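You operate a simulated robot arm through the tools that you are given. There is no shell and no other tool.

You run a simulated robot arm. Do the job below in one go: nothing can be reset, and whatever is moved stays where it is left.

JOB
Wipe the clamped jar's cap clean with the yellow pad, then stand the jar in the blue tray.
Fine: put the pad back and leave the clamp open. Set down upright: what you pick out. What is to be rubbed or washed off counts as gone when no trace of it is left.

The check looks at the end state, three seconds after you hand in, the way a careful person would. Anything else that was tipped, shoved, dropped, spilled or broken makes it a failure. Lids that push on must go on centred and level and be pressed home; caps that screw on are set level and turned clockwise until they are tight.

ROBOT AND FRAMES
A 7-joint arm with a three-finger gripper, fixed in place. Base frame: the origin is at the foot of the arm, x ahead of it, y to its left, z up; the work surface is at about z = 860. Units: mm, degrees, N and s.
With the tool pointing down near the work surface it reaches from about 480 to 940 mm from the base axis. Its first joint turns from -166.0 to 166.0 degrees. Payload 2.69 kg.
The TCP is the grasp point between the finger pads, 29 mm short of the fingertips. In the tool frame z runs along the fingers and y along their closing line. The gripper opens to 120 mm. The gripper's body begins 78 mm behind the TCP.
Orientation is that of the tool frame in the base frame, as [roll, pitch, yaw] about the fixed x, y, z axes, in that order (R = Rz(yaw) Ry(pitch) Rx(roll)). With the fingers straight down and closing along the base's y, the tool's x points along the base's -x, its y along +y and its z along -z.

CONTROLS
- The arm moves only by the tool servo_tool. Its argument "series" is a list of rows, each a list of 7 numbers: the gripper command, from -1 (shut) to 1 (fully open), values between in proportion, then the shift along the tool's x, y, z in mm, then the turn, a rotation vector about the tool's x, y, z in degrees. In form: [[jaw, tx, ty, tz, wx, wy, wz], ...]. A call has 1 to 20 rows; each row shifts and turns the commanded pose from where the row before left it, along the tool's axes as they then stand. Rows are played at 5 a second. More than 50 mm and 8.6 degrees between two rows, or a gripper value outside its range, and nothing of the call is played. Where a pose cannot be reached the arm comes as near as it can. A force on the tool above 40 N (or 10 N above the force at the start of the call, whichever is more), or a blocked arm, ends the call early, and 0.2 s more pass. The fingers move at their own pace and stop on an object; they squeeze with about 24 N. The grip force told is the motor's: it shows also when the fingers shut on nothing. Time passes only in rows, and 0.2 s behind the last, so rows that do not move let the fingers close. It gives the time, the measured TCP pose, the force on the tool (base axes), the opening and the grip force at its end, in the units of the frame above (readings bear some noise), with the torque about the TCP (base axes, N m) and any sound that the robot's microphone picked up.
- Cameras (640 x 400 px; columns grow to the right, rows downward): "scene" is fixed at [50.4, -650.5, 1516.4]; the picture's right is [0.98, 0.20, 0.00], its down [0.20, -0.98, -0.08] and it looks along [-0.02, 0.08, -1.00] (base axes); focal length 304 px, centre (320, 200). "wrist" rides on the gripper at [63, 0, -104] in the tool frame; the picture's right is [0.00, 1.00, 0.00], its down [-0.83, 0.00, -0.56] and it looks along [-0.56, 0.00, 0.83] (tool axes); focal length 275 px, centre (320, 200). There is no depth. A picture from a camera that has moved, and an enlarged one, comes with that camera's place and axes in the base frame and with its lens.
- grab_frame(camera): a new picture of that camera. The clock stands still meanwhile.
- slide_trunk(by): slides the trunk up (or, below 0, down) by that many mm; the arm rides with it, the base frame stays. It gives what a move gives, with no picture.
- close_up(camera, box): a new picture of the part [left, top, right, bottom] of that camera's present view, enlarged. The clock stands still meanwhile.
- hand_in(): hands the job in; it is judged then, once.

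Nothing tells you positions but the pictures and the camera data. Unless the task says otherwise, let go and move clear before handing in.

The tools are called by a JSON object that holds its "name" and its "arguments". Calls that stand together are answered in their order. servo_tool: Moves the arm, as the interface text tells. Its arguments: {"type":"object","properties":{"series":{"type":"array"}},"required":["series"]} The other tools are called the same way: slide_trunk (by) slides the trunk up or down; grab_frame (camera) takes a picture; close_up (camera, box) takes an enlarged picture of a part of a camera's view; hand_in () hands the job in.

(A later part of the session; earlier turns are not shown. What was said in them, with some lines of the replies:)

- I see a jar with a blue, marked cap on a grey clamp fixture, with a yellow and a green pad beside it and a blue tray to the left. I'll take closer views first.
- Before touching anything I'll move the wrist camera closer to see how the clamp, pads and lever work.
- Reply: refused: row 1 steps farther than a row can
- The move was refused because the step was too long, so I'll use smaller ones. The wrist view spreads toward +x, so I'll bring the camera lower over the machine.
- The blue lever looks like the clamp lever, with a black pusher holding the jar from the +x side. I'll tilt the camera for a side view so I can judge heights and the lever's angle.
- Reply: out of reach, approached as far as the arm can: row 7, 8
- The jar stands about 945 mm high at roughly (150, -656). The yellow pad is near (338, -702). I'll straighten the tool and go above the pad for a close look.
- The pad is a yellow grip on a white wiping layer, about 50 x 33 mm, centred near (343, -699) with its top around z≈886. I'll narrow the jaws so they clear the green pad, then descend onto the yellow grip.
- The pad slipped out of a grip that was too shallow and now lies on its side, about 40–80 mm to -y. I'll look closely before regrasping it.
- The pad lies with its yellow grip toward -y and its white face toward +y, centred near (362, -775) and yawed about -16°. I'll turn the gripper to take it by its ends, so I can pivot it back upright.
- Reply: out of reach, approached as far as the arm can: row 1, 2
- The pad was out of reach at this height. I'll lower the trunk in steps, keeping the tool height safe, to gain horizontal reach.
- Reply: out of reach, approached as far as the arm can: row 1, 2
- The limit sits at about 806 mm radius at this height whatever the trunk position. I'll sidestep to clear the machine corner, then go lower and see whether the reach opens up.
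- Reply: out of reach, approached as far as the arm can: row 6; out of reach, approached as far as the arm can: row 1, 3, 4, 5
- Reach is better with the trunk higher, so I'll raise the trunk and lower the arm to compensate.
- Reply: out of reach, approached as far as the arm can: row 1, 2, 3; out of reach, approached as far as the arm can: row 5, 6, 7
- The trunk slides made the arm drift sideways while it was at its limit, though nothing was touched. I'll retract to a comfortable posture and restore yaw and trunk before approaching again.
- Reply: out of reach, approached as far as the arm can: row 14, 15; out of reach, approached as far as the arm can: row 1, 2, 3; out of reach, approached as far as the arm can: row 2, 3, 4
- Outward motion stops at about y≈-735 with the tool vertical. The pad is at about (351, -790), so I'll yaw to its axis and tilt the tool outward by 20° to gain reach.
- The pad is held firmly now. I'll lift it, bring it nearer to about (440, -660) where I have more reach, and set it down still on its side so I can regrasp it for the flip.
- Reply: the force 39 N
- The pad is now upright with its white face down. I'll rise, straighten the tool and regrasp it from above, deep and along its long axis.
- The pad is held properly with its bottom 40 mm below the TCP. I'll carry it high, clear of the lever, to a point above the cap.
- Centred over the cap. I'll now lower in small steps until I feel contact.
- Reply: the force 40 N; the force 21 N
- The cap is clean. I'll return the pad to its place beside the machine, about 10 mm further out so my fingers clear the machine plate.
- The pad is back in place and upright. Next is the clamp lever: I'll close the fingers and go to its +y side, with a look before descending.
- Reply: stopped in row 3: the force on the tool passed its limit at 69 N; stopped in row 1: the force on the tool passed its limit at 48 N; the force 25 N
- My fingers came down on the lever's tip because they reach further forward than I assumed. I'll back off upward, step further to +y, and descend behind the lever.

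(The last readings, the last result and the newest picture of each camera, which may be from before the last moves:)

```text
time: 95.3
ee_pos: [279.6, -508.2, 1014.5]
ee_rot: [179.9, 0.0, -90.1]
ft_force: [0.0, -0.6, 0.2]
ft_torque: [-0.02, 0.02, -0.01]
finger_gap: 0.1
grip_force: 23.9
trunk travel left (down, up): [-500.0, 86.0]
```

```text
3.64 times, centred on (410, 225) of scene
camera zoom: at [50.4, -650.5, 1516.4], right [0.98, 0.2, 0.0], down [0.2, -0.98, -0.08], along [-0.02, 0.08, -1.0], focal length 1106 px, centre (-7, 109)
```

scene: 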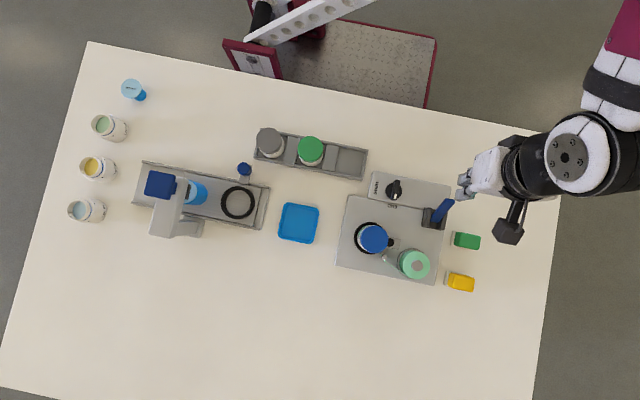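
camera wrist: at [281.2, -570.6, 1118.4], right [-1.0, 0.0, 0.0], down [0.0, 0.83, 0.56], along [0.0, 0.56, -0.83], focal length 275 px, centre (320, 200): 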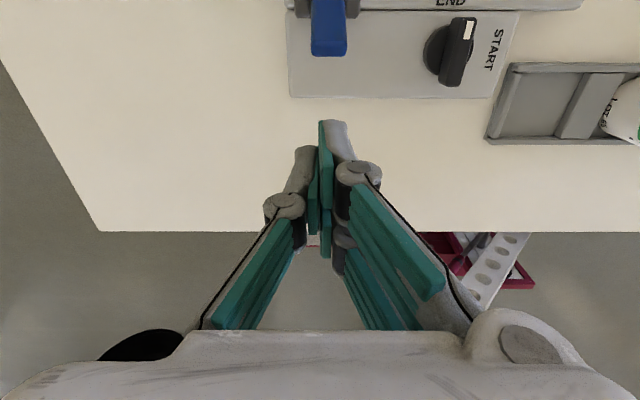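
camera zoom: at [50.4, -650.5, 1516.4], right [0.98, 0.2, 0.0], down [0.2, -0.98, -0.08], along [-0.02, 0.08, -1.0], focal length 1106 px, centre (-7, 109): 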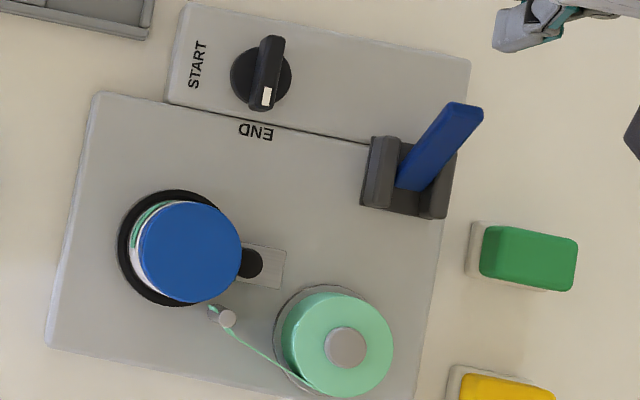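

{"name": "servo_tool", "arguments": {"series": [[-1, 0, 2, 25, 0, 0, 0], [-1, 0, 0, 25, 0, 0, 0], [-1, 0, 0, 0, 0, 0, 0]]}}

{"name": "servo_tool", "arguments": {"series": [[-1, 10, 0, 0, 0, 0, 0], [-1, 10, 0, 0, 0, 0, 0], [-1, 8, 0, 0, 0, 0, 0], [-1, 5, 0, 0, 0, 0, 0], [-1, 5, 0, 0, 0, 0, 0], [-1, 5, 0, 0, 0, 0, 0], [-1, 5, 0, 0, 0, 0, 0], [-1, 0, 0, 0, 0, 0, 0]]}}

{"name": "grab_frame", "arguments": {"camera": "wrist"}}

{"name": "close_up", "arguments": {"camera": "scene", "box": [340, 170, 480, 280]}}

```text
time: 96.1
ee_pos: [278.0, -507.3, 963.8]
ee_rot: [179.9, -0.1, -90.1]
ft_force: [0.2, -0.4, 0.0]
ft_torque: [0.01, -0.01, 0.04]
finger_gap: 0.0
grip_force: 24.4
trunk travel left (down, up): [-500.0, 86.0]
```

```text
time: 97.9
ee_pos: [277.3, -555.0, 964.4]
ee_rot: [-180.0, 0.0, -90.0]
ft_force: [-0.1, -0.1, 0.1]
ft_torque: [0.0, 0.01, -0.04]
finger_gap: 0.1
grip_force: 24.0
trunk travel left (down, up): [-500.0, 86.0]
```

```text
taken
camera wrist: at [278.9, -618.4, 1068.4], right [-1.0, 0.0, 0.0], down [0.0, 0.83, 0.56], along [0.0, 0.56, -0.83], focal length 275 px, centre (320, 200)
```

wrist: 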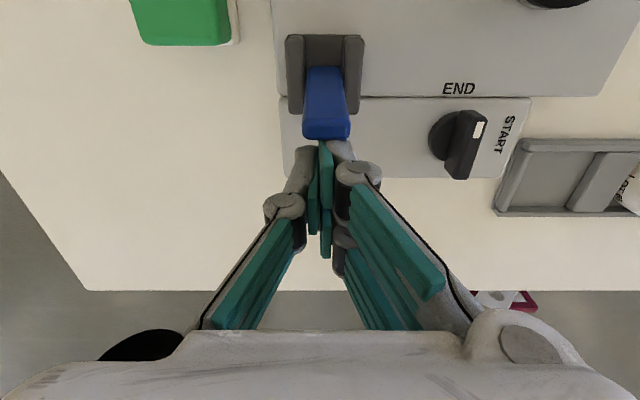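

```text
3.64 times, centred on (410, 225) of scene
camera zoom: at [50.4, -650.5, 1516.4], right [0.98, 0.2, 0.0], down [0.2, -0.98, -0.08], along [-0.02, 0.08, -1.0], focal length 1106 px, centre (-7, 109)
```

zoom: 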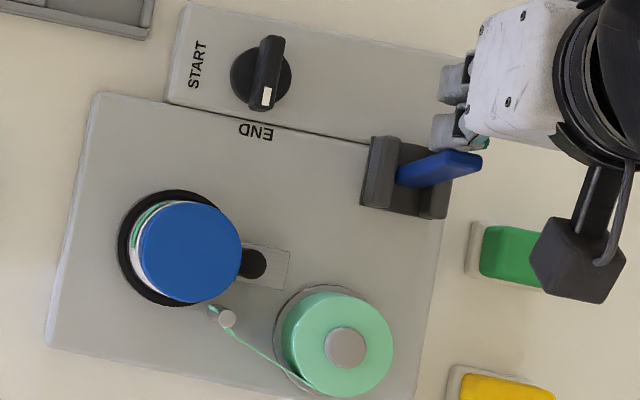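

The lever moves easily and is now nearly vertical. I'll keep pushing it over toward -y.

{"name": "servo_tool", "arguments": {"series": [[-1, 6, 0, 0, 0, 0, 0], [-1, 6, 0, 0, 0, 0, 0], [-1, 6, 0, 0, 0, 0, 0], [-1, 6, 0, 0, 0, 0, 0], [-1, 6, 0, 0, 0, 0, 0], [-1, 0, 0, 0, 0, 0, 0]]}}

{"name": "grab_frame", "arguments": {"camera": "wrist"}}

{"name": "close_up", "arguments": {"camera": "scene", "box": [340, 170, 480, 280]}}

```text
time: 99.3
ee_pos: [277.9, -584.6, 963.2]
ee_rot: [179.7, -0.1, -90.1]
ft_force: [-0.2, 4.1, 2.2]
ft_torque: [0.08, 0.03, -0.05]
finger_gap: 0.0
grip_force: 24.2
trunk travel left (down, up): [-500.0, 86.0]
```

```text
taken
camera wrist: at [278.7, -647.7, 1068.3], right [-1.0, 0.0, 0.0], down [0.0, 0.83, 0.56], along [0.0, 0.56, -0.83], focal length 275 px, centre (320, 200)
```

wrist: 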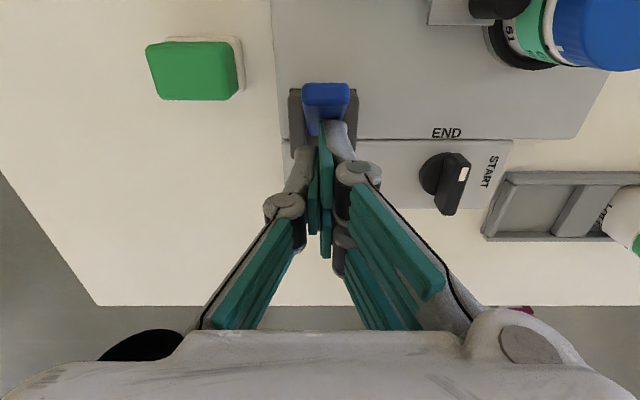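

```text
3.64 times, centred on (410, 225) of scene
camera zoom: at [50.4, -650.5, 1516.4], right [0.98, 0.2, 0.0], down [0.2, -0.98, -0.08], along [-0.02, 0.08, -1.0], focal length 1106 px, centre (-7, 109)
```

zoom: 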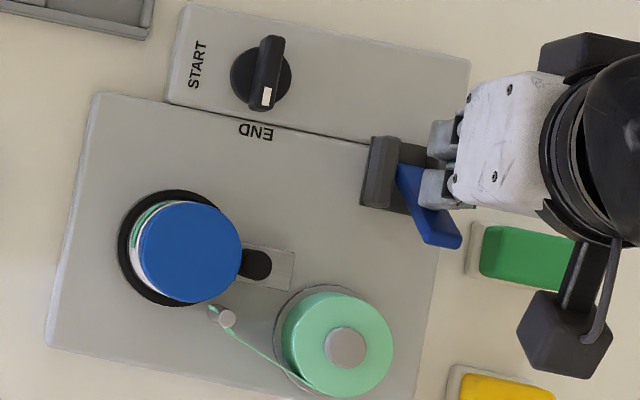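

{"name": "servo_tool", "arguments": {"series": [[-1, 5, 0, 0, 0, 0, 0], [-1, 5, 0, 0, 0, 0, 0], [-1, 5, 0, 0, 0, 0, 0], [-1, 0, 0, 0, 0, 0, 0]]}}

{"name": "close_up", "arguments": {"camera": "scene", "box": [340, 170, 480, 280]}}

```text
time: 99.9
ee_pos: [277.0, -585.2, 965.1]
ee_rot: [179.7, 1.0, -90.0]
ft_force: [-1.6, 17.6, 19.1]
ft_torque: [0.07, 0.12, -0.09]
finger_gap: 0.0
grip_force: 24.2
trunk travel left (down, up): [-500.0, 86.0]
stopped in row 2: the force on the tool passed its limit at 46 N (the readings are from after the stop); the commanded pose is now the measured one
```

```text
3.64 times, centred on (410, 225) of scene
camera zoom: at [50.4, -650.5, 1516.4], right [0.98, 0.2, 0.0], down [0.2, -0.98, -0.08], along [-0.02, 0.08, -1.0], focal length 1106 px, centre (-7, 109)
```

zoom: 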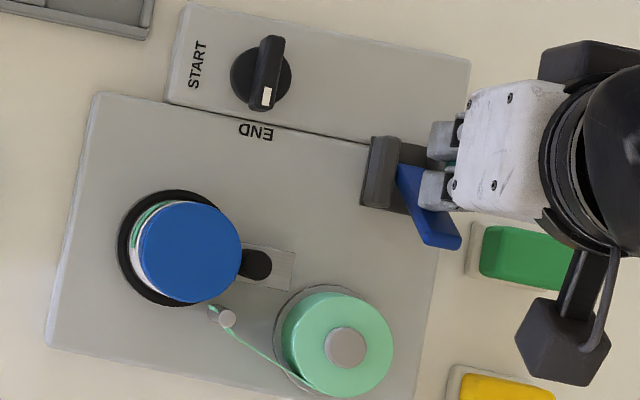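

The lever is at its other stop and the black pusher has drawn back several millimetres, so the clamp is open. I'll back off and check that it stays.

{"name": "servo_tool", "arguments": {"series": [[-1, -10, 0, 0, 0, 0, 0], [-1, -25, 0, 0, 0, 0, 0], [-1, -25, 0, -10, 0, 0, 0], [-1, 0, 0, -40, 0, 0, 0], [-1, 0, 0, -40, 0, 0, 0], [-1, 0, 0, 0, 0, 0, 0]]}}

{"name": "close_up", "arguments": {"camera": "scene", "box": [340, 170, 480, 280]}}

{"name": "close_up", "arguments": {"camera": "scene", "box": [350, 215, 420, 260]}}

{"name": "grab_frame", "arguments": {"camera": "wrist"}}

```text
time: 101.3
ee_pos: [276.9, -529.0, 1053.8]
ee_rot: [179.8, 0.9, -90.0]
ft_force: [0.4, -0.4, 1.1]
ft_torque: [0.02, 0.01, -0.02]
finger_gap: 0.0
grip_force: 23.8
trunk travel left (down, up): [-500.0, 86.0]
```

```text
3.64 times, centred on (410, 225) of scene
camera zoom: at [50.4, -650.5, 1516.4], right [0.98, 0.2, 0.0], down [0.2, -0.98, -0.08], along [-0.02, 0.08, -1.0], focal length 1106 px, centre (-7, 109)
```

zoom: 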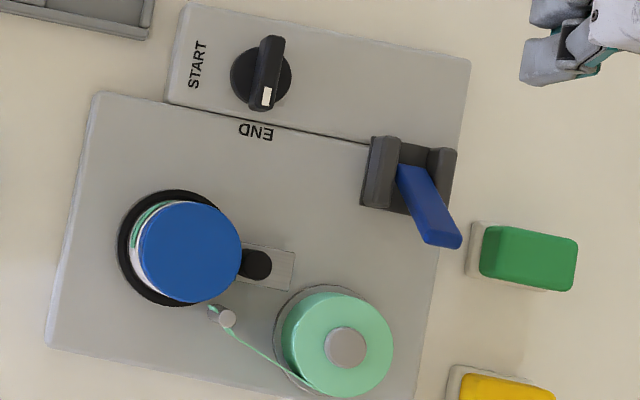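

```text
8.89 times, centred on (385, 238) of scene
camera zoom: at [50.4, -650.5, 1516.4], right [0.98, 0.2, 0.0], down [0.2, -0.98, -0.08], along [-0.02, 0.08, -1.0], focal length 2704 px, centre (-258, -133)
```

zoom: 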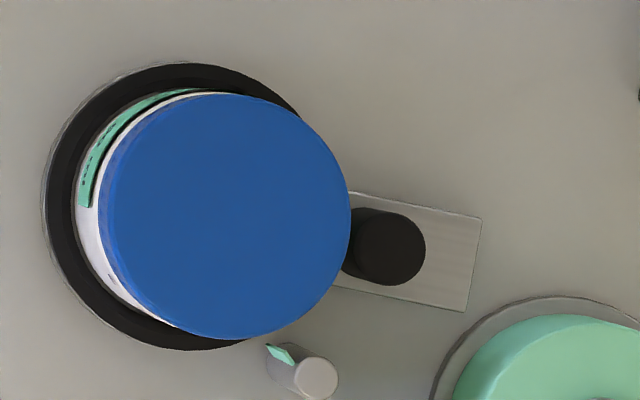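

```text
taken
camera wrist: at [279.2, -593.6, 1157.2], right [-1.0, 0.0, 0.0], down [0.0, 0.82, 0.57], along [-0.01, 0.57, -0.82], focal length 275 px, centre (320, 200)
```

wrist: 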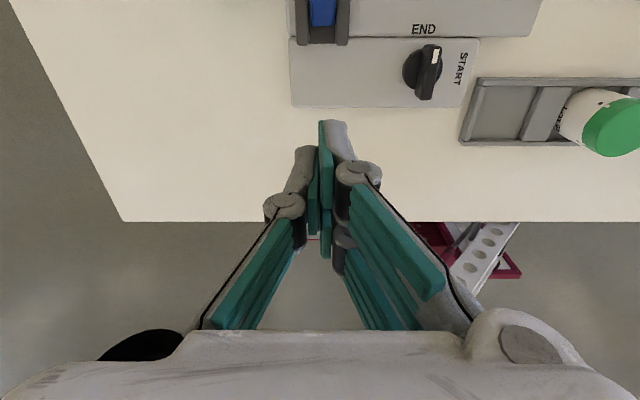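

The clamp is open and stays open. Now I'll straighten and turn the gripper so it closes along y, clear of the guide post, and move over the jar.

{"name": "servo_tool", "arguments": {"series": [[0.4, 0, 0, 0, 0, 0.9, 0], [0.4, 0, 0, 0, 0, 0, 8.2], [0.4, 0, 0, 0, 0, 0, 8.2], [0.4, 0, 0, 0, 0, 0, 8.2], [0.4, 0, 0, 0, 0, 0, 8.2], [0.4, 0, 0, 0, 0, 0, 8.2], [0.4, 0, 0, 0, 0, 0, 8.2], [0.4, 0, 0, 0, 0, 0, 8.2], [0.4, 0, 0, 0, 0, 0, 8.2], [0.4, 0, 0, 0, 0, 0, 8.2], [0.4, 0, 0, 0, 0, 0, 8.2], [0.4, 0, 0, 0, 0, 0, 8], [0.4, 32, -32, 0, 0, 0, 0], [0.4, 32, -32, 0, 0, 0, 0], [0.4, 32, -32, 0, 0, 0, 0], [0.4, 29, -30, 0, 0, 0, 0], [0.4, 0, 0, 0, 0, 0, 0]]}}

{"name": "grab_frame", "arguments": {"camera": "wrist"}}

```text
time: 104.9
ee_pos: [153.3, -655.8, 1054.5]
ee_rot: [180.0, -0.4, -179.9]
ft_force: [0.1, 1.0, -0.4]
ft_torque: [-0.03, 0.01, -0.04]
finger_gap: 83.9
grip_force: 0.1
trunk travel left (down, up): [-500.0, 86.0]
```

```text
taken
camera wrist: at [92.1, -655.9, 1159.0], right [0.0, 1.0, 0.0], down [0.83, 0.0, 0.55], along [0.55, 0.0, -0.83], focal length 275 px, centre (320, 200)
```

wrist: 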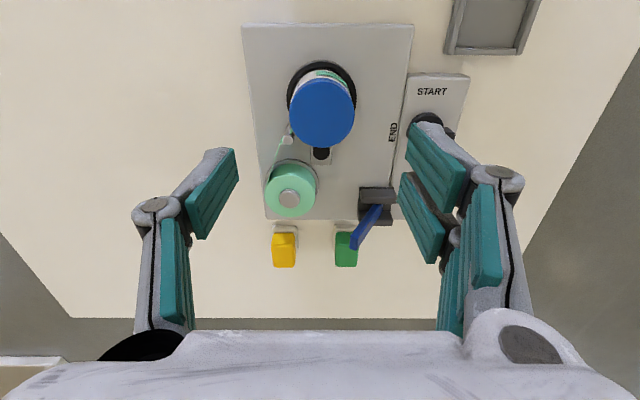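

{"name": "servo_tool", "arguments": {"series": [[0.4, 0, 2, 30, 0, 0, 0], [0.4, 0, 0, 30, 0, 0, 0], [0.4, 0, 0, 25, 0, 0, 0], [0.4, 0, 0, 0, 0, 0, 0]]}}

{"name": "grab_frame", "arguments": {"camera": "wrist"}}

{"name": "grab_frame", "arguments": {"camera": "scene"}}

```text
time: 105.9
ee_pos: [151.9, -653.4, 969.3]
ee_rot: [-179.9, -0.2, 179.9]
ft_force: [0.9, 0.6, -0.5]
ft_torque: [-0.03, -0.01, 0.02]
finger_gap: 83.9
grip_force: 0.0
trunk travel left (down, up): [-500.0, 86.0]
```

```text
taken
camera wrist: at [90.5, -653.6, 1074.2], right [0.0, 1.0, 0.0], down [0.83, 0.0, 0.55], along [0.55, 0.0, -0.83], focal length 275 px, centre (320, 200)
```

wrist: 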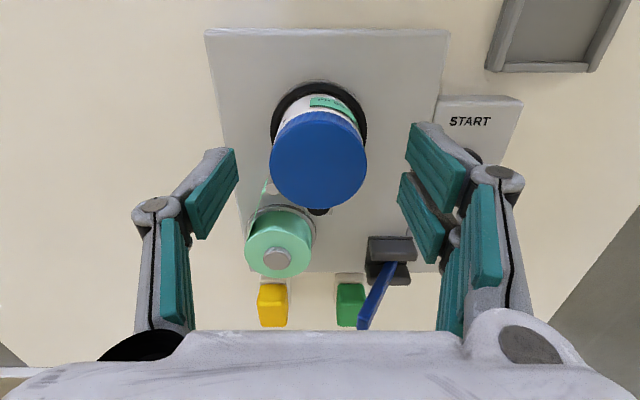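

```text
taken
```

scene: 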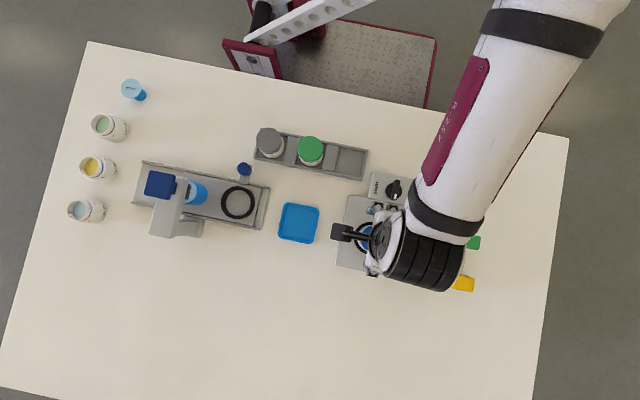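

{"name": "servo_tool", "arguments": {"series": [[0.4, 0, 0, 15, 0, 0, 0], [0.4, 0, 0, 15, 0, 0, 0], [0.4, 0, 0, 5, 0, 0, 0], [0.4, 0, 0, 0, 0, 0, 0]]}}

{"name": "grab_frame", "arguments": {"camera": "wrist"}}

```text
time: 106.9
ee_pos: [153.0, -654.0, 934.4]
ee_rot: [-179.9, -0.2, 179.9]
ft_force: [-0.3, 0.0, 0.2]
ft_torque: [0.04, 0.03, -0.02]
finger_gap: 83.8
grip_force: 0.1
trunk travel left (down, up): [-500.0, 86.0]
```

```text
taken
camera wrist: at [90.3, -653.5, 1038.9], right [0.0, 1.0, 0.0], down [0.83, 0.0, 0.55], along [0.55, 0.0, -0.83], focal length 275 px, centre (320, 200)
```

wrist: 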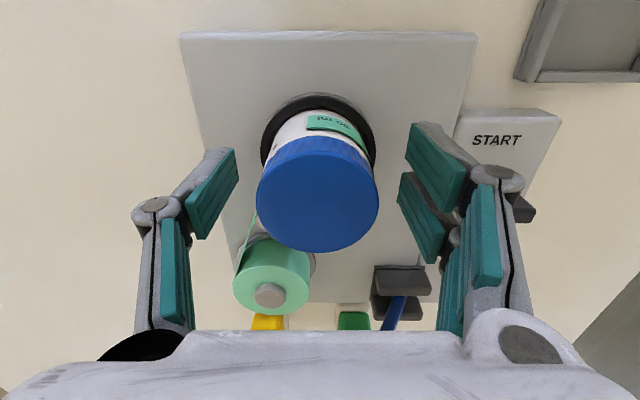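

{"name": "servo_tool", "arguments": {"series": [[0.2, 0, 0, 0, 0, 0, 0], [0.05, 0, 0, 0, 0, 0, 0], [-0.05, 0, 0, 0, 0, 0, 0], [-0.12, 0, 0, 0, 0, 0, 0], [-0.2, 0, 0, 0, 0, 0, 0], [-1, 0, 0, 0, 0, 0, 0], [-1, 0, 0, 0, 0, 0, 0]]}}

{"name": "grab_frame", "arguments": {"camera": "wrist"}}

```text
time: 108.5
ee_pos: [151.0, -654.0, 935.3]
ee_rot: [-179.9, -0.3, 179.9]
ft_force: [-0.5, -0.9, 2.1]
ft_torque: [0.03, 0.02, 0.0]
finger_gap: 50.6
grip_force: 23.7
trunk travel left (down, up): [-500.0, 86.0]
```

```text
taken
camera wrist: at [90.4, -653.6, 1039.3], right [0.0, 1.0, 0.0], down [0.83, 0.0, 0.55], along [0.55, 0.0, -0.83], focal length 275 px, centre (320, 200)
```

wrist: 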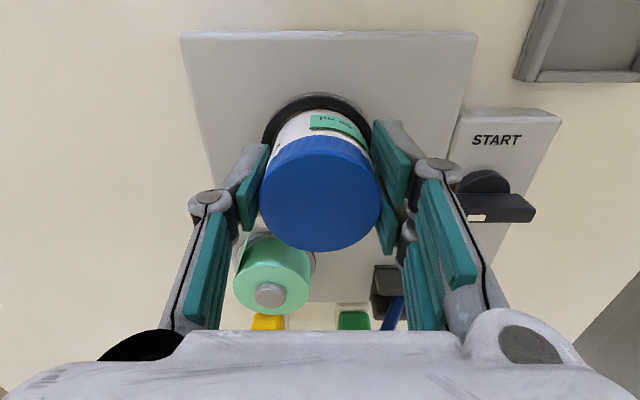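

Firm grip on the jar at 50.6 mm. I'll lift slowly and check that it comes along.

{"name": "servo_tool", "arguments": {"series": [[-1, 0, 0, -1, 0, 0, 0], [-1, 0, 0, -2, 0, 0, 0], [-1, 0, 0, -4, 0, 0, 0], [-1, 0, 0, -6, 0, 0, 0], [-1, 0, 0, -8, 0, 0, 0], [-1, 0, 0, 0, 0, 0, 0]]}}

{"name": "grab_frame", "arguments": {"camera": "wrist"}}

```text
time: 109.9
ee_pos: [152.2, -653.7, 955.0]
ee_rot: [180.0, -0.3, 179.9]
ft_force: [0.0, -0.3, -0.6]
ft_torque: [0.0, 0.01, 0.03]
finger_gap: 50.9
grip_force: 23.8
trunk travel left (down, up): [-500.0, 86.0]
```

```text
taken
camera wrist: at [90.9, -653.5, 1059.8], right [0.0, 1.0, 0.0], down [0.83, 0.0, 0.55], along [0.55, 0.0, -0.83], focal length 275 px, centre (320, 200)
```

wrist: 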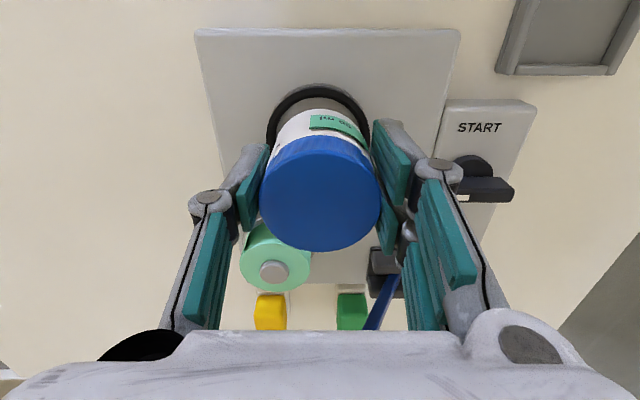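

{"name": "servo_tool", "arguments": {"series": [[-1, 0, 0, -15, 0, 0, 0], [-1, 0, 0, -25, 0, 0, 0], [-1, 0, 0, -25, 0, 0, 0], [-1, 20, 0, 0, 0, 0, 0], [-1, 30, 0, 0, 0, 0, 0], [-1, 30, 0, 0, 0, 0, 0], [-1, 30, 0, 0, 0, 0, 0], [-1, 25, 0, 0, 0, 0, 0], [-1, 13, 0, 0, 0, 0, 0], [-1, 0, 0, 0, 0, 0, 0]]}}

{"name": "grab_frame", "arguments": {"camera": "wrist"}}

{"name": "grab_frame", "arguments": {"camera": "scene"}}

```text
time: 112.1
ee_pos: [5.0, -653.6, 1020.7]
ee_rot: [-179.9, -0.3, 179.9]
ft_force: [0.2, -0.4, -0.2]
ft_torque: [-0.01, 0.0, 0.01]
finger_gap: 51.0
grip_force: 24.2
trunk travel left (down, up): [-500.0, 86.0]
```

```text
taken
camera wrist: at [-57.2, -653.0, 1125.5], right [0.0, 1.0, 0.0], down [0.83, 0.0, 0.55], along [0.55, 0.0, -0.83], focal length 275 px, centre (320, 200)
```

wrist: 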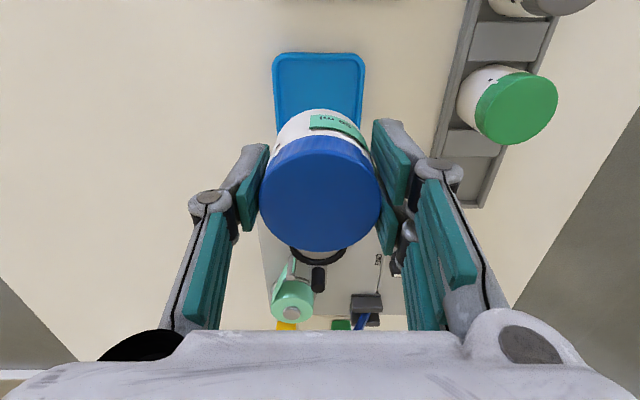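

```text
taken
```

scene: 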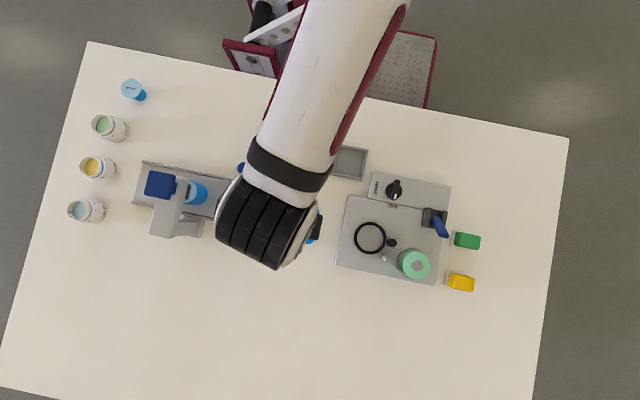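

The jar is over the tray centre (about 5, -654). I'll lower it and feel for the tray floor.

{"name": "servo_tool", "arguments": {"series": [[-1, 0, 0, 25, 0, 0, 0], [-1, 0, 0, 25, 0, 0, 0], [-1, 0, 0, 20, 0, 0, 0], [-1, 0, 0, 15, 0, 0, 0], [-1, 0, 0, 8, 0, 0, 0], [-1, 0, 0, 0, 0, 0, 0]]}}

{"name": "grab_frame", "arguments": {"camera": "wrist"}}

```text
time: 113.5
ee_pos: [5.2, -654.7, 927.8]
ee_rot: [-179.9, -0.3, 179.9]
ft_force: [0.7, -0.1, -1.0]
ft_torque: [0.0, -0.01, 0.01]
finger_gap: 50.7
grip_force: 23.9
trunk travel left (down, up): [-500.0, 86.0]
```

```text
taken
camera wrist: at [-56.9, -653.6, 1032.4], right [0.0, 1.0, 0.0], down [0.83, 0.0, 0.55], along [0.55, 0.0, -0.83], focal length 275 px, centre (320, 200)
```

wrist: 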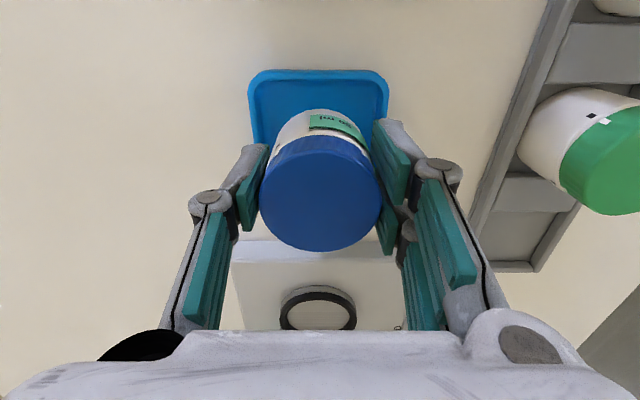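

{"name": "servo_tool", "arguments": {"series": [[-1, 0, 0, 3, 0, 0, 0], [-1, 0, 0, 3, 0, 0, 0], [-1, 0, 0, 2, 0, 0, 0], [-1, 0, 0, 0, 0, 0, 0]]}}

{"name": "servo_tool", "arguments": {"series": [[-1, 0, 0, 1.5, 0, 0, 0], [-1, 0, 0, 1.5, 0, 0, 0], [-1, 0, 0, 0, 0, 0, 0]]}}

```text
time: 114.5
ee_pos: [3.9, -653.5, 919.6]
ee_rot: [180.0, -0.3, 180.0]
ft_force: [0.0, 0.9, -0.1]
ft_torque: [0.0, -0.02, 0.01]
finger_gap: 51.1
grip_force: 23.7
trunk travel left (down, up): [-500.0, 86.0]
```

```text
time: 115.3
ee_pos: [5.1, -652.5, 917.1]
ee_rot: [-179.9, -0.3, 179.9]
ft_force: [0.6, -0.4, -1.0]
ft_torque: [0.0, -0.01, -0.02]
finger_gap: 50.7
grip_force: 24.9
trunk travel left (down, up): [-500.0, 86.0]
```

{"name": "servo_tool", "arguments": {"series": [[-1, 0, 0, 1.2, 0, 0, 0], [-1, 0, 0, 1.2, 0, 0, 0], [-1, 0, 0, 0, 0, 0, 0]]}}

{"name": "servo_tool", "arguments": {"series": [[-1, 0, 0, 1.2, 0, 0, 0], [-1, 0, 0, 0, 0, 0, 0]]}}

{"name": "servo_tool", "arguments": {"series": [[-1, 0, 0, 1.2, 0, 0, 0], [-1, 0, 0, 0, 0, 0, 0]]}}

```text
time: 116.1
ee_pos: [4.6, -653.9, 914.0]
ee_rot: [-179.9, -0.3, 179.9]
ft_force: [-0.4, 1.1, -1.1]
ft_torque: [0.01, -0.01, -0.03]
finger_gap: 51.0
grip_force: 24.2
trunk travel left (down, up): [-500.0, 86.0]
```

```text
time: 116.7
ee_pos: [4.0, -654.0, 913.4]
ee_rot: [-179.8, -0.2, 179.9]
ft_force: [-0.2, -0.3, -1.0]
ft_torque: [0.02, -0.02, -0.03]
finger_gap: 50.9
grip_force: 24.2
trunk travel left (down, up): [-500.0, 86.0]
```

```text
time: 117.3
ee_pos: [4.3, -654.1, 912.6]
ee_rot: [-179.9, -0.3, 180.0]
ft_force: [0.6, 0.0, -2.1]
ft_torque: [-0.02, -0.01, 0.02]
finger_gap: 50.7
grip_force: 23.6
trunk travel left (down, up): [-500.0, 86.0]
```

{"name": "servo_tool", "arguments": {"series": [[-1, 0, 0, 1, 0, 0, 0], [-1, 0, 0, 0, 0, 0, 0]]}}

{"name": "servo_tool", "arguments": {"series": [[-1, 0, 0, 1, 0, 0, 0], [-1, 0, 0, 0, 0, 0, 0]]}}

{"name": "servo_tool", "arguments": {"series": [[-1, 0, 0, 1, 0, 0, 0], [-1, 0, 0, 0, 0, 0, 0]]}}

{"name": "grab_frame", "arguments": {"camera": "wrist"}}

```text
time: 117.9
ee_pos: [4.4, -652.9, 912.4]
ee_rot: [-179.9, -0.3, 180.0]
ft_force: [0.5, -0.3, -0.7]
ft_torque: [-0.01, 0.02, -0.02]
finger_gap: 51.0
grip_force: 24.5
trunk travel left (down, up): [-500.0, 86.0]
```

```text
time: 118.5
ee_pos: [3.1, -653.1, 911.0]
ee_rot: [-180.0, -0.3, 179.9]
ft_force: [0.2, 0.1, -1.5]
ft_torque: [0.0, 0.0, 0.01]
finger_gap: 50.7
grip_force: 24.2
trunk travel left (down, up): [-500.0, 86.0]
```

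```text
time: 119.1
ee_pos: [5.1, -653.7, 909.2]
ee_rot: [-180.0, -0.3, 179.9]
ft_force: [1.0, -0.5, -0.8]
ft_torque: [-0.02, -0.01, -0.02]
finger_gap: 50.7
grip_force: 24.0
trunk travel left (down, up): [-500.0, 86.0]
```

```text
taken
camera wrist: at [-57.1, -653.0, 1013.7], right [0.0, 1.0, 0.0], down [0.83, 0.0, 0.55], along [0.55, 0.0, -0.83], focal length 275 px, centre (320, 200)
```

wrist: 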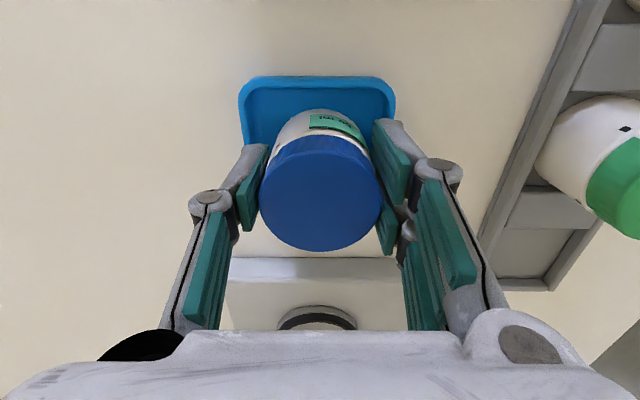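

{"name": "servo_tool", "arguments": {"series": [[-1, 0, 0, 1, 0, 0, 0], [-1, 0, 0, 1, 0, 0, 0], [-1, 0, 0, 0, 0, 0, 0]]}}

{"name": "servo_tool", "arguments": {"series": [[-1, 0, 0, 1, 0, 0, 0], [-1, 0, 0, 1, 0, 0, 0], [-1, 0, 0, 0, 0, 0, 0]]}}

{"name": "servo_tool", "arguments": {"series": [[-1, 0, 0, 1, 0, 0, 0], [-1, 0, 0, 0, 0, 0, 0]]}}

{"name": "servo_tool", "arguments": {"series": [[-1, 0, 0, 1, 0, 0, 0], [-1, 0, 0, 0, 0, 0, 0]]}}

```text
time: 119.9
ee_pos: [4.0, -654.2, 908.0]
ee_rot: [-179.9, -0.3, -180.0]
ft_force: [0.8, 1.7, 2.9]
ft_torque: [0.04, -0.05, 0.01]
finger_gap: 50.7
grip_force: 24.8
trunk travel left (down, up): [-500.0, 86.0]
```

```text
time: 120.7
ee_pos: [3.9, -653.8, 906.6]
ee_rot: [-179.7, -0.4, 179.8]
ft_force: [3.0, 2.6, 21.3]
ft_torque: [0.13, -0.19, -0.06]
finger_gap: 51.0
grip_force: 24.2
trunk travel left (down, up): [-500.0, 86.0]
```

```text
time: 121.3
ee_pos: [4.2, -654.0, 904.6]
ee_rot: [-179.8, -0.3, 179.8]
ft_force: [2.3, -1.3, 21.0]
ft_torque: [-0.08, -0.12, -0.01]
finger_gap: 50.9
grip_force: 24.0
trunk travel left (down, up): [-500.0, 86.0]
```

```text
time: 121.9
ee_pos: [3.5, -653.6, 903.5]
ee_rot: [-179.8, -0.2, 179.8]
ft_force: [0.8, -3.8, 21.1]
ft_torque: [-0.12, -0.12, -0.02]
finger_gap: 51.0
grip_force: 24.4
trunk travel left (down, up): [-500.0, 86.0]
```

The jar is on the tray floor. I'll relieve the pressure, open the fingers only slightly so they don't touch the tray walls, and rise straight up.

{"name": "servo_tool", "arguments": {"series": [[-1, 0, 0, -1.5, 0, 0, 0], [-1, 0, 0, 0, 0, 0, 0], [-0.12, 0, 0, 0, 0, 0, 0], [-0.08, 0, 0, 0, 0, 0, 0], [-0.08, 0, 0, 0, 0, 0, 0]]}}

{"name": "grab_frame", "arguments": {"camera": "wrist"}}

```text
time: 123.1
ee_pos: [3.9, -653.1, 903.2]
ee_rot: [179.8, -0.2, 180.0]
ft_force: [-0.4, 0.3, 0.1]
ft_torque: [-0.01, 0.03, 0.04]
finger_gap: 54.9
grip_force: 0.0
trunk travel left (down, up): [-500.0, 86.0]
```

```text
taken
camera wrist: at [-57.4, -652.7, 1008.0], right [0.0, 1.0, 0.0], down [0.83, 0.0, 0.55], along [0.55, 0.0, -0.83], focal length 275 px, centre (320, 200)
```

wrist: 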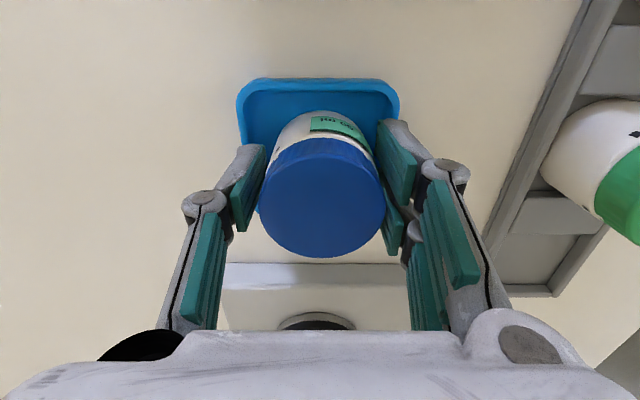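

{"name": "servo_tool", "arguments": {"series": [[-0.06, 0, 0, -5, 0, 0, 0], [0.0, 0, 0, -8, 0, 0, 0], [0.1, 0, 0, -12, 0, 0, 0], [0.2, 0, 0, -20, 0, 0, 0], [0.2, 0, 0, -30, 0, 0, 0], [0.2, 0, 0, -40, 0, 0, 0], [0.2, 0, 0, -40, 0, 0, 0], [0.2, 0, 40, 0, 0, 0, 0], [0.2, 0, 40, 0, 0, 0, 0], [0.2, 0, 40, 0, 0, 0, 0], [0.2, 0, 0, 0, 0, 0, 0]]}}

{"name": "grab_frame", "arguments": {"camera": "scene"}}

{"name": "close_up", "arguments": {"camera": "scene", "box": [260, 190, 340, 260]}}

{"name": "grab_frame", "arguments": {"camera": "wrist"}}

```text
time: 125.5
ee_pos: [4.9, -533.4, 1058.8]
ee_rot: [-179.9, -0.2, 180.0]
ft_force: [0.6, 0.7, -1.3]
ft_torque: [0.05, -0.01, 0.0]
finger_gap: 71.9
grip_force: 0.0
trunk travel left (down, up): [-500.0, 86.0]
```

```text
taken
```

scene: 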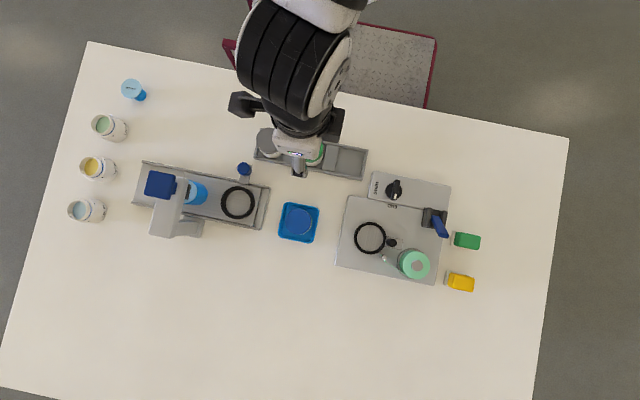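

```text
5.71 times, centred on (300, 225) of scene
camera zoom: at [50.4, -650.5, 1516.4], right [0.98, 0.2, 0.0], down [0.2, -0.98, -0.08], along [-0.02, 0.08, -1.0], focal length 1738 px, centre (434, 57)
```

zoom: 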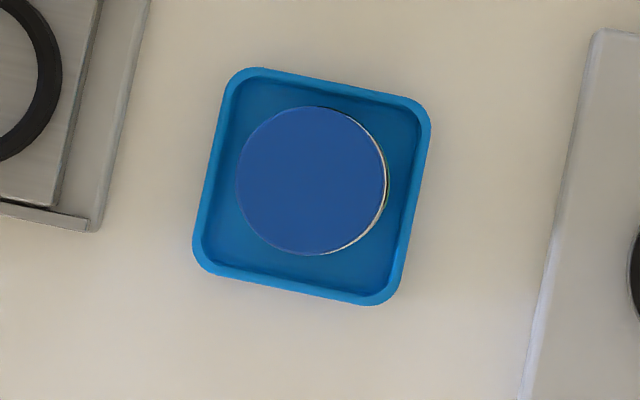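

```text
taken
camera wrist: at [-56.8, -532.6, 1163.6], right [0.0, 1.0, 0.0], down [0.83, 0.0, 0.55], along [0.55, 0.0, -0.83], focal length 275 px, centre (320, 200)
```

wrist: 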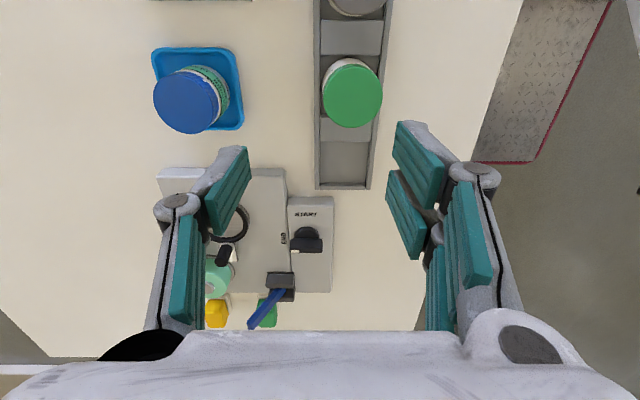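

The jar stands upright inside the tray. Final check of the cap and pad areas before handing in.

{"name": "close_up", "arguments": {"camera": "wrist", "box": [140, 40, 260, 140]}}

{"name": "close_up", "arguments": {"camera": "scene", "box": [285, 208, 315, 238]}}

{"name": "close_up", "arguments": {"camera": "scene", "box": [330, 160, 490, 300]}}

```text
4.00 times, centred on (200, 90) of wrist
camera zoom: at [-56.8, -532.6, 1163.6], right [0.0, 1.0, 0.0], down [0.83, 0.0, 0.55], along [0.55, 0.0, -0.83], focal length 1101 px, centre (800, 640)
```

zoom: 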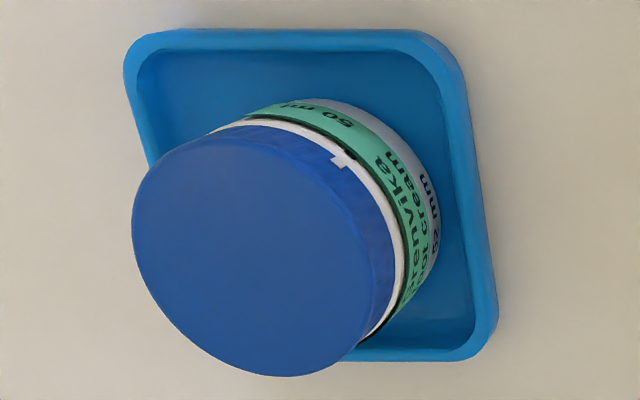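

```text
13.33 times, centred on (300, 223) of scene
camera zoom: at [50.4, -650.5, 1516.4], right [0.98, 0.2, 0.0], down [0.2, -0.98, -0.08], along [-0.02, 0.08, -1.0], focal length 4056 px, centre (587, -107)
```

zoom: 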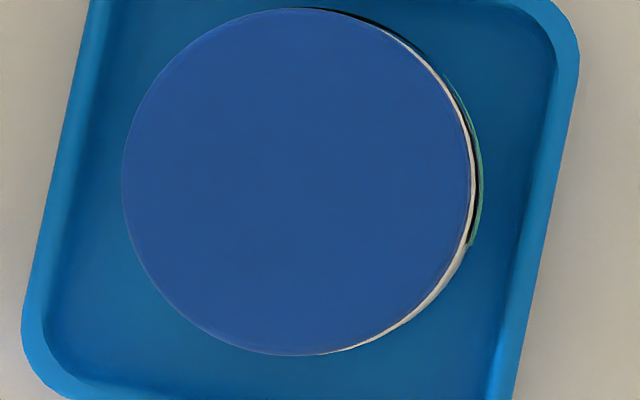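

```text
2.86 times, centred on (410, 230) of scene
camera zoom: at [50.4, -650.5, 1516.4], right [0.98, 0.2, 0.0], down [0.2, -0.98, -0.08], along [-0.02, 0.08, -1.0], focal length 869 px, centre (63, 114)
```

zoom: 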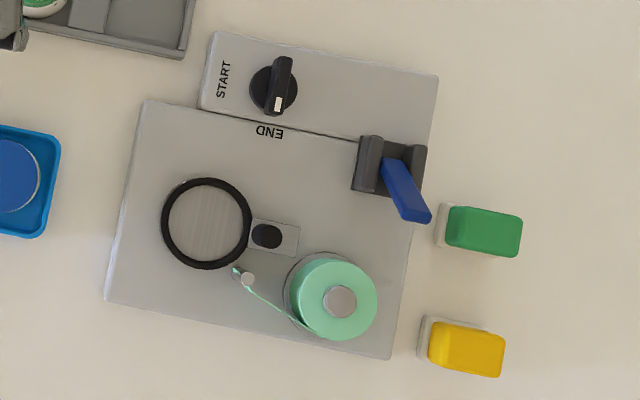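

The cap is spotless, the jar stands upright in the blue tray, the clamp is open and the yellow pad is back upright beside the machine. The gripper is clear, so I'm handing in.

{"name": "hand_in", "arguments": {}}

```text
The job is handed in.
```

I wiped the cap clean with the yellow pad and stood the jar upright in the blue tray. My last close-ups show no trace left on the cap. I've handed the job in, but no verdict came back.

- **Pad:** My first grip slipped while I was lifting it, and the pad dropped onto its side on the table. I picked it up again, stood it upright and used it. It is now upright beside the machine, about 10 mm further out than where it started, because my fingers needed room to clear the machine plate.
- **Clamp:** It is open. While getting behind its lever I came down on the lever's tip with a brief force of about 69 N. The lever didn't shift and worked normally afterwards.
- **Everything else:** In the final pictures, nothing else looks moved or tipped.
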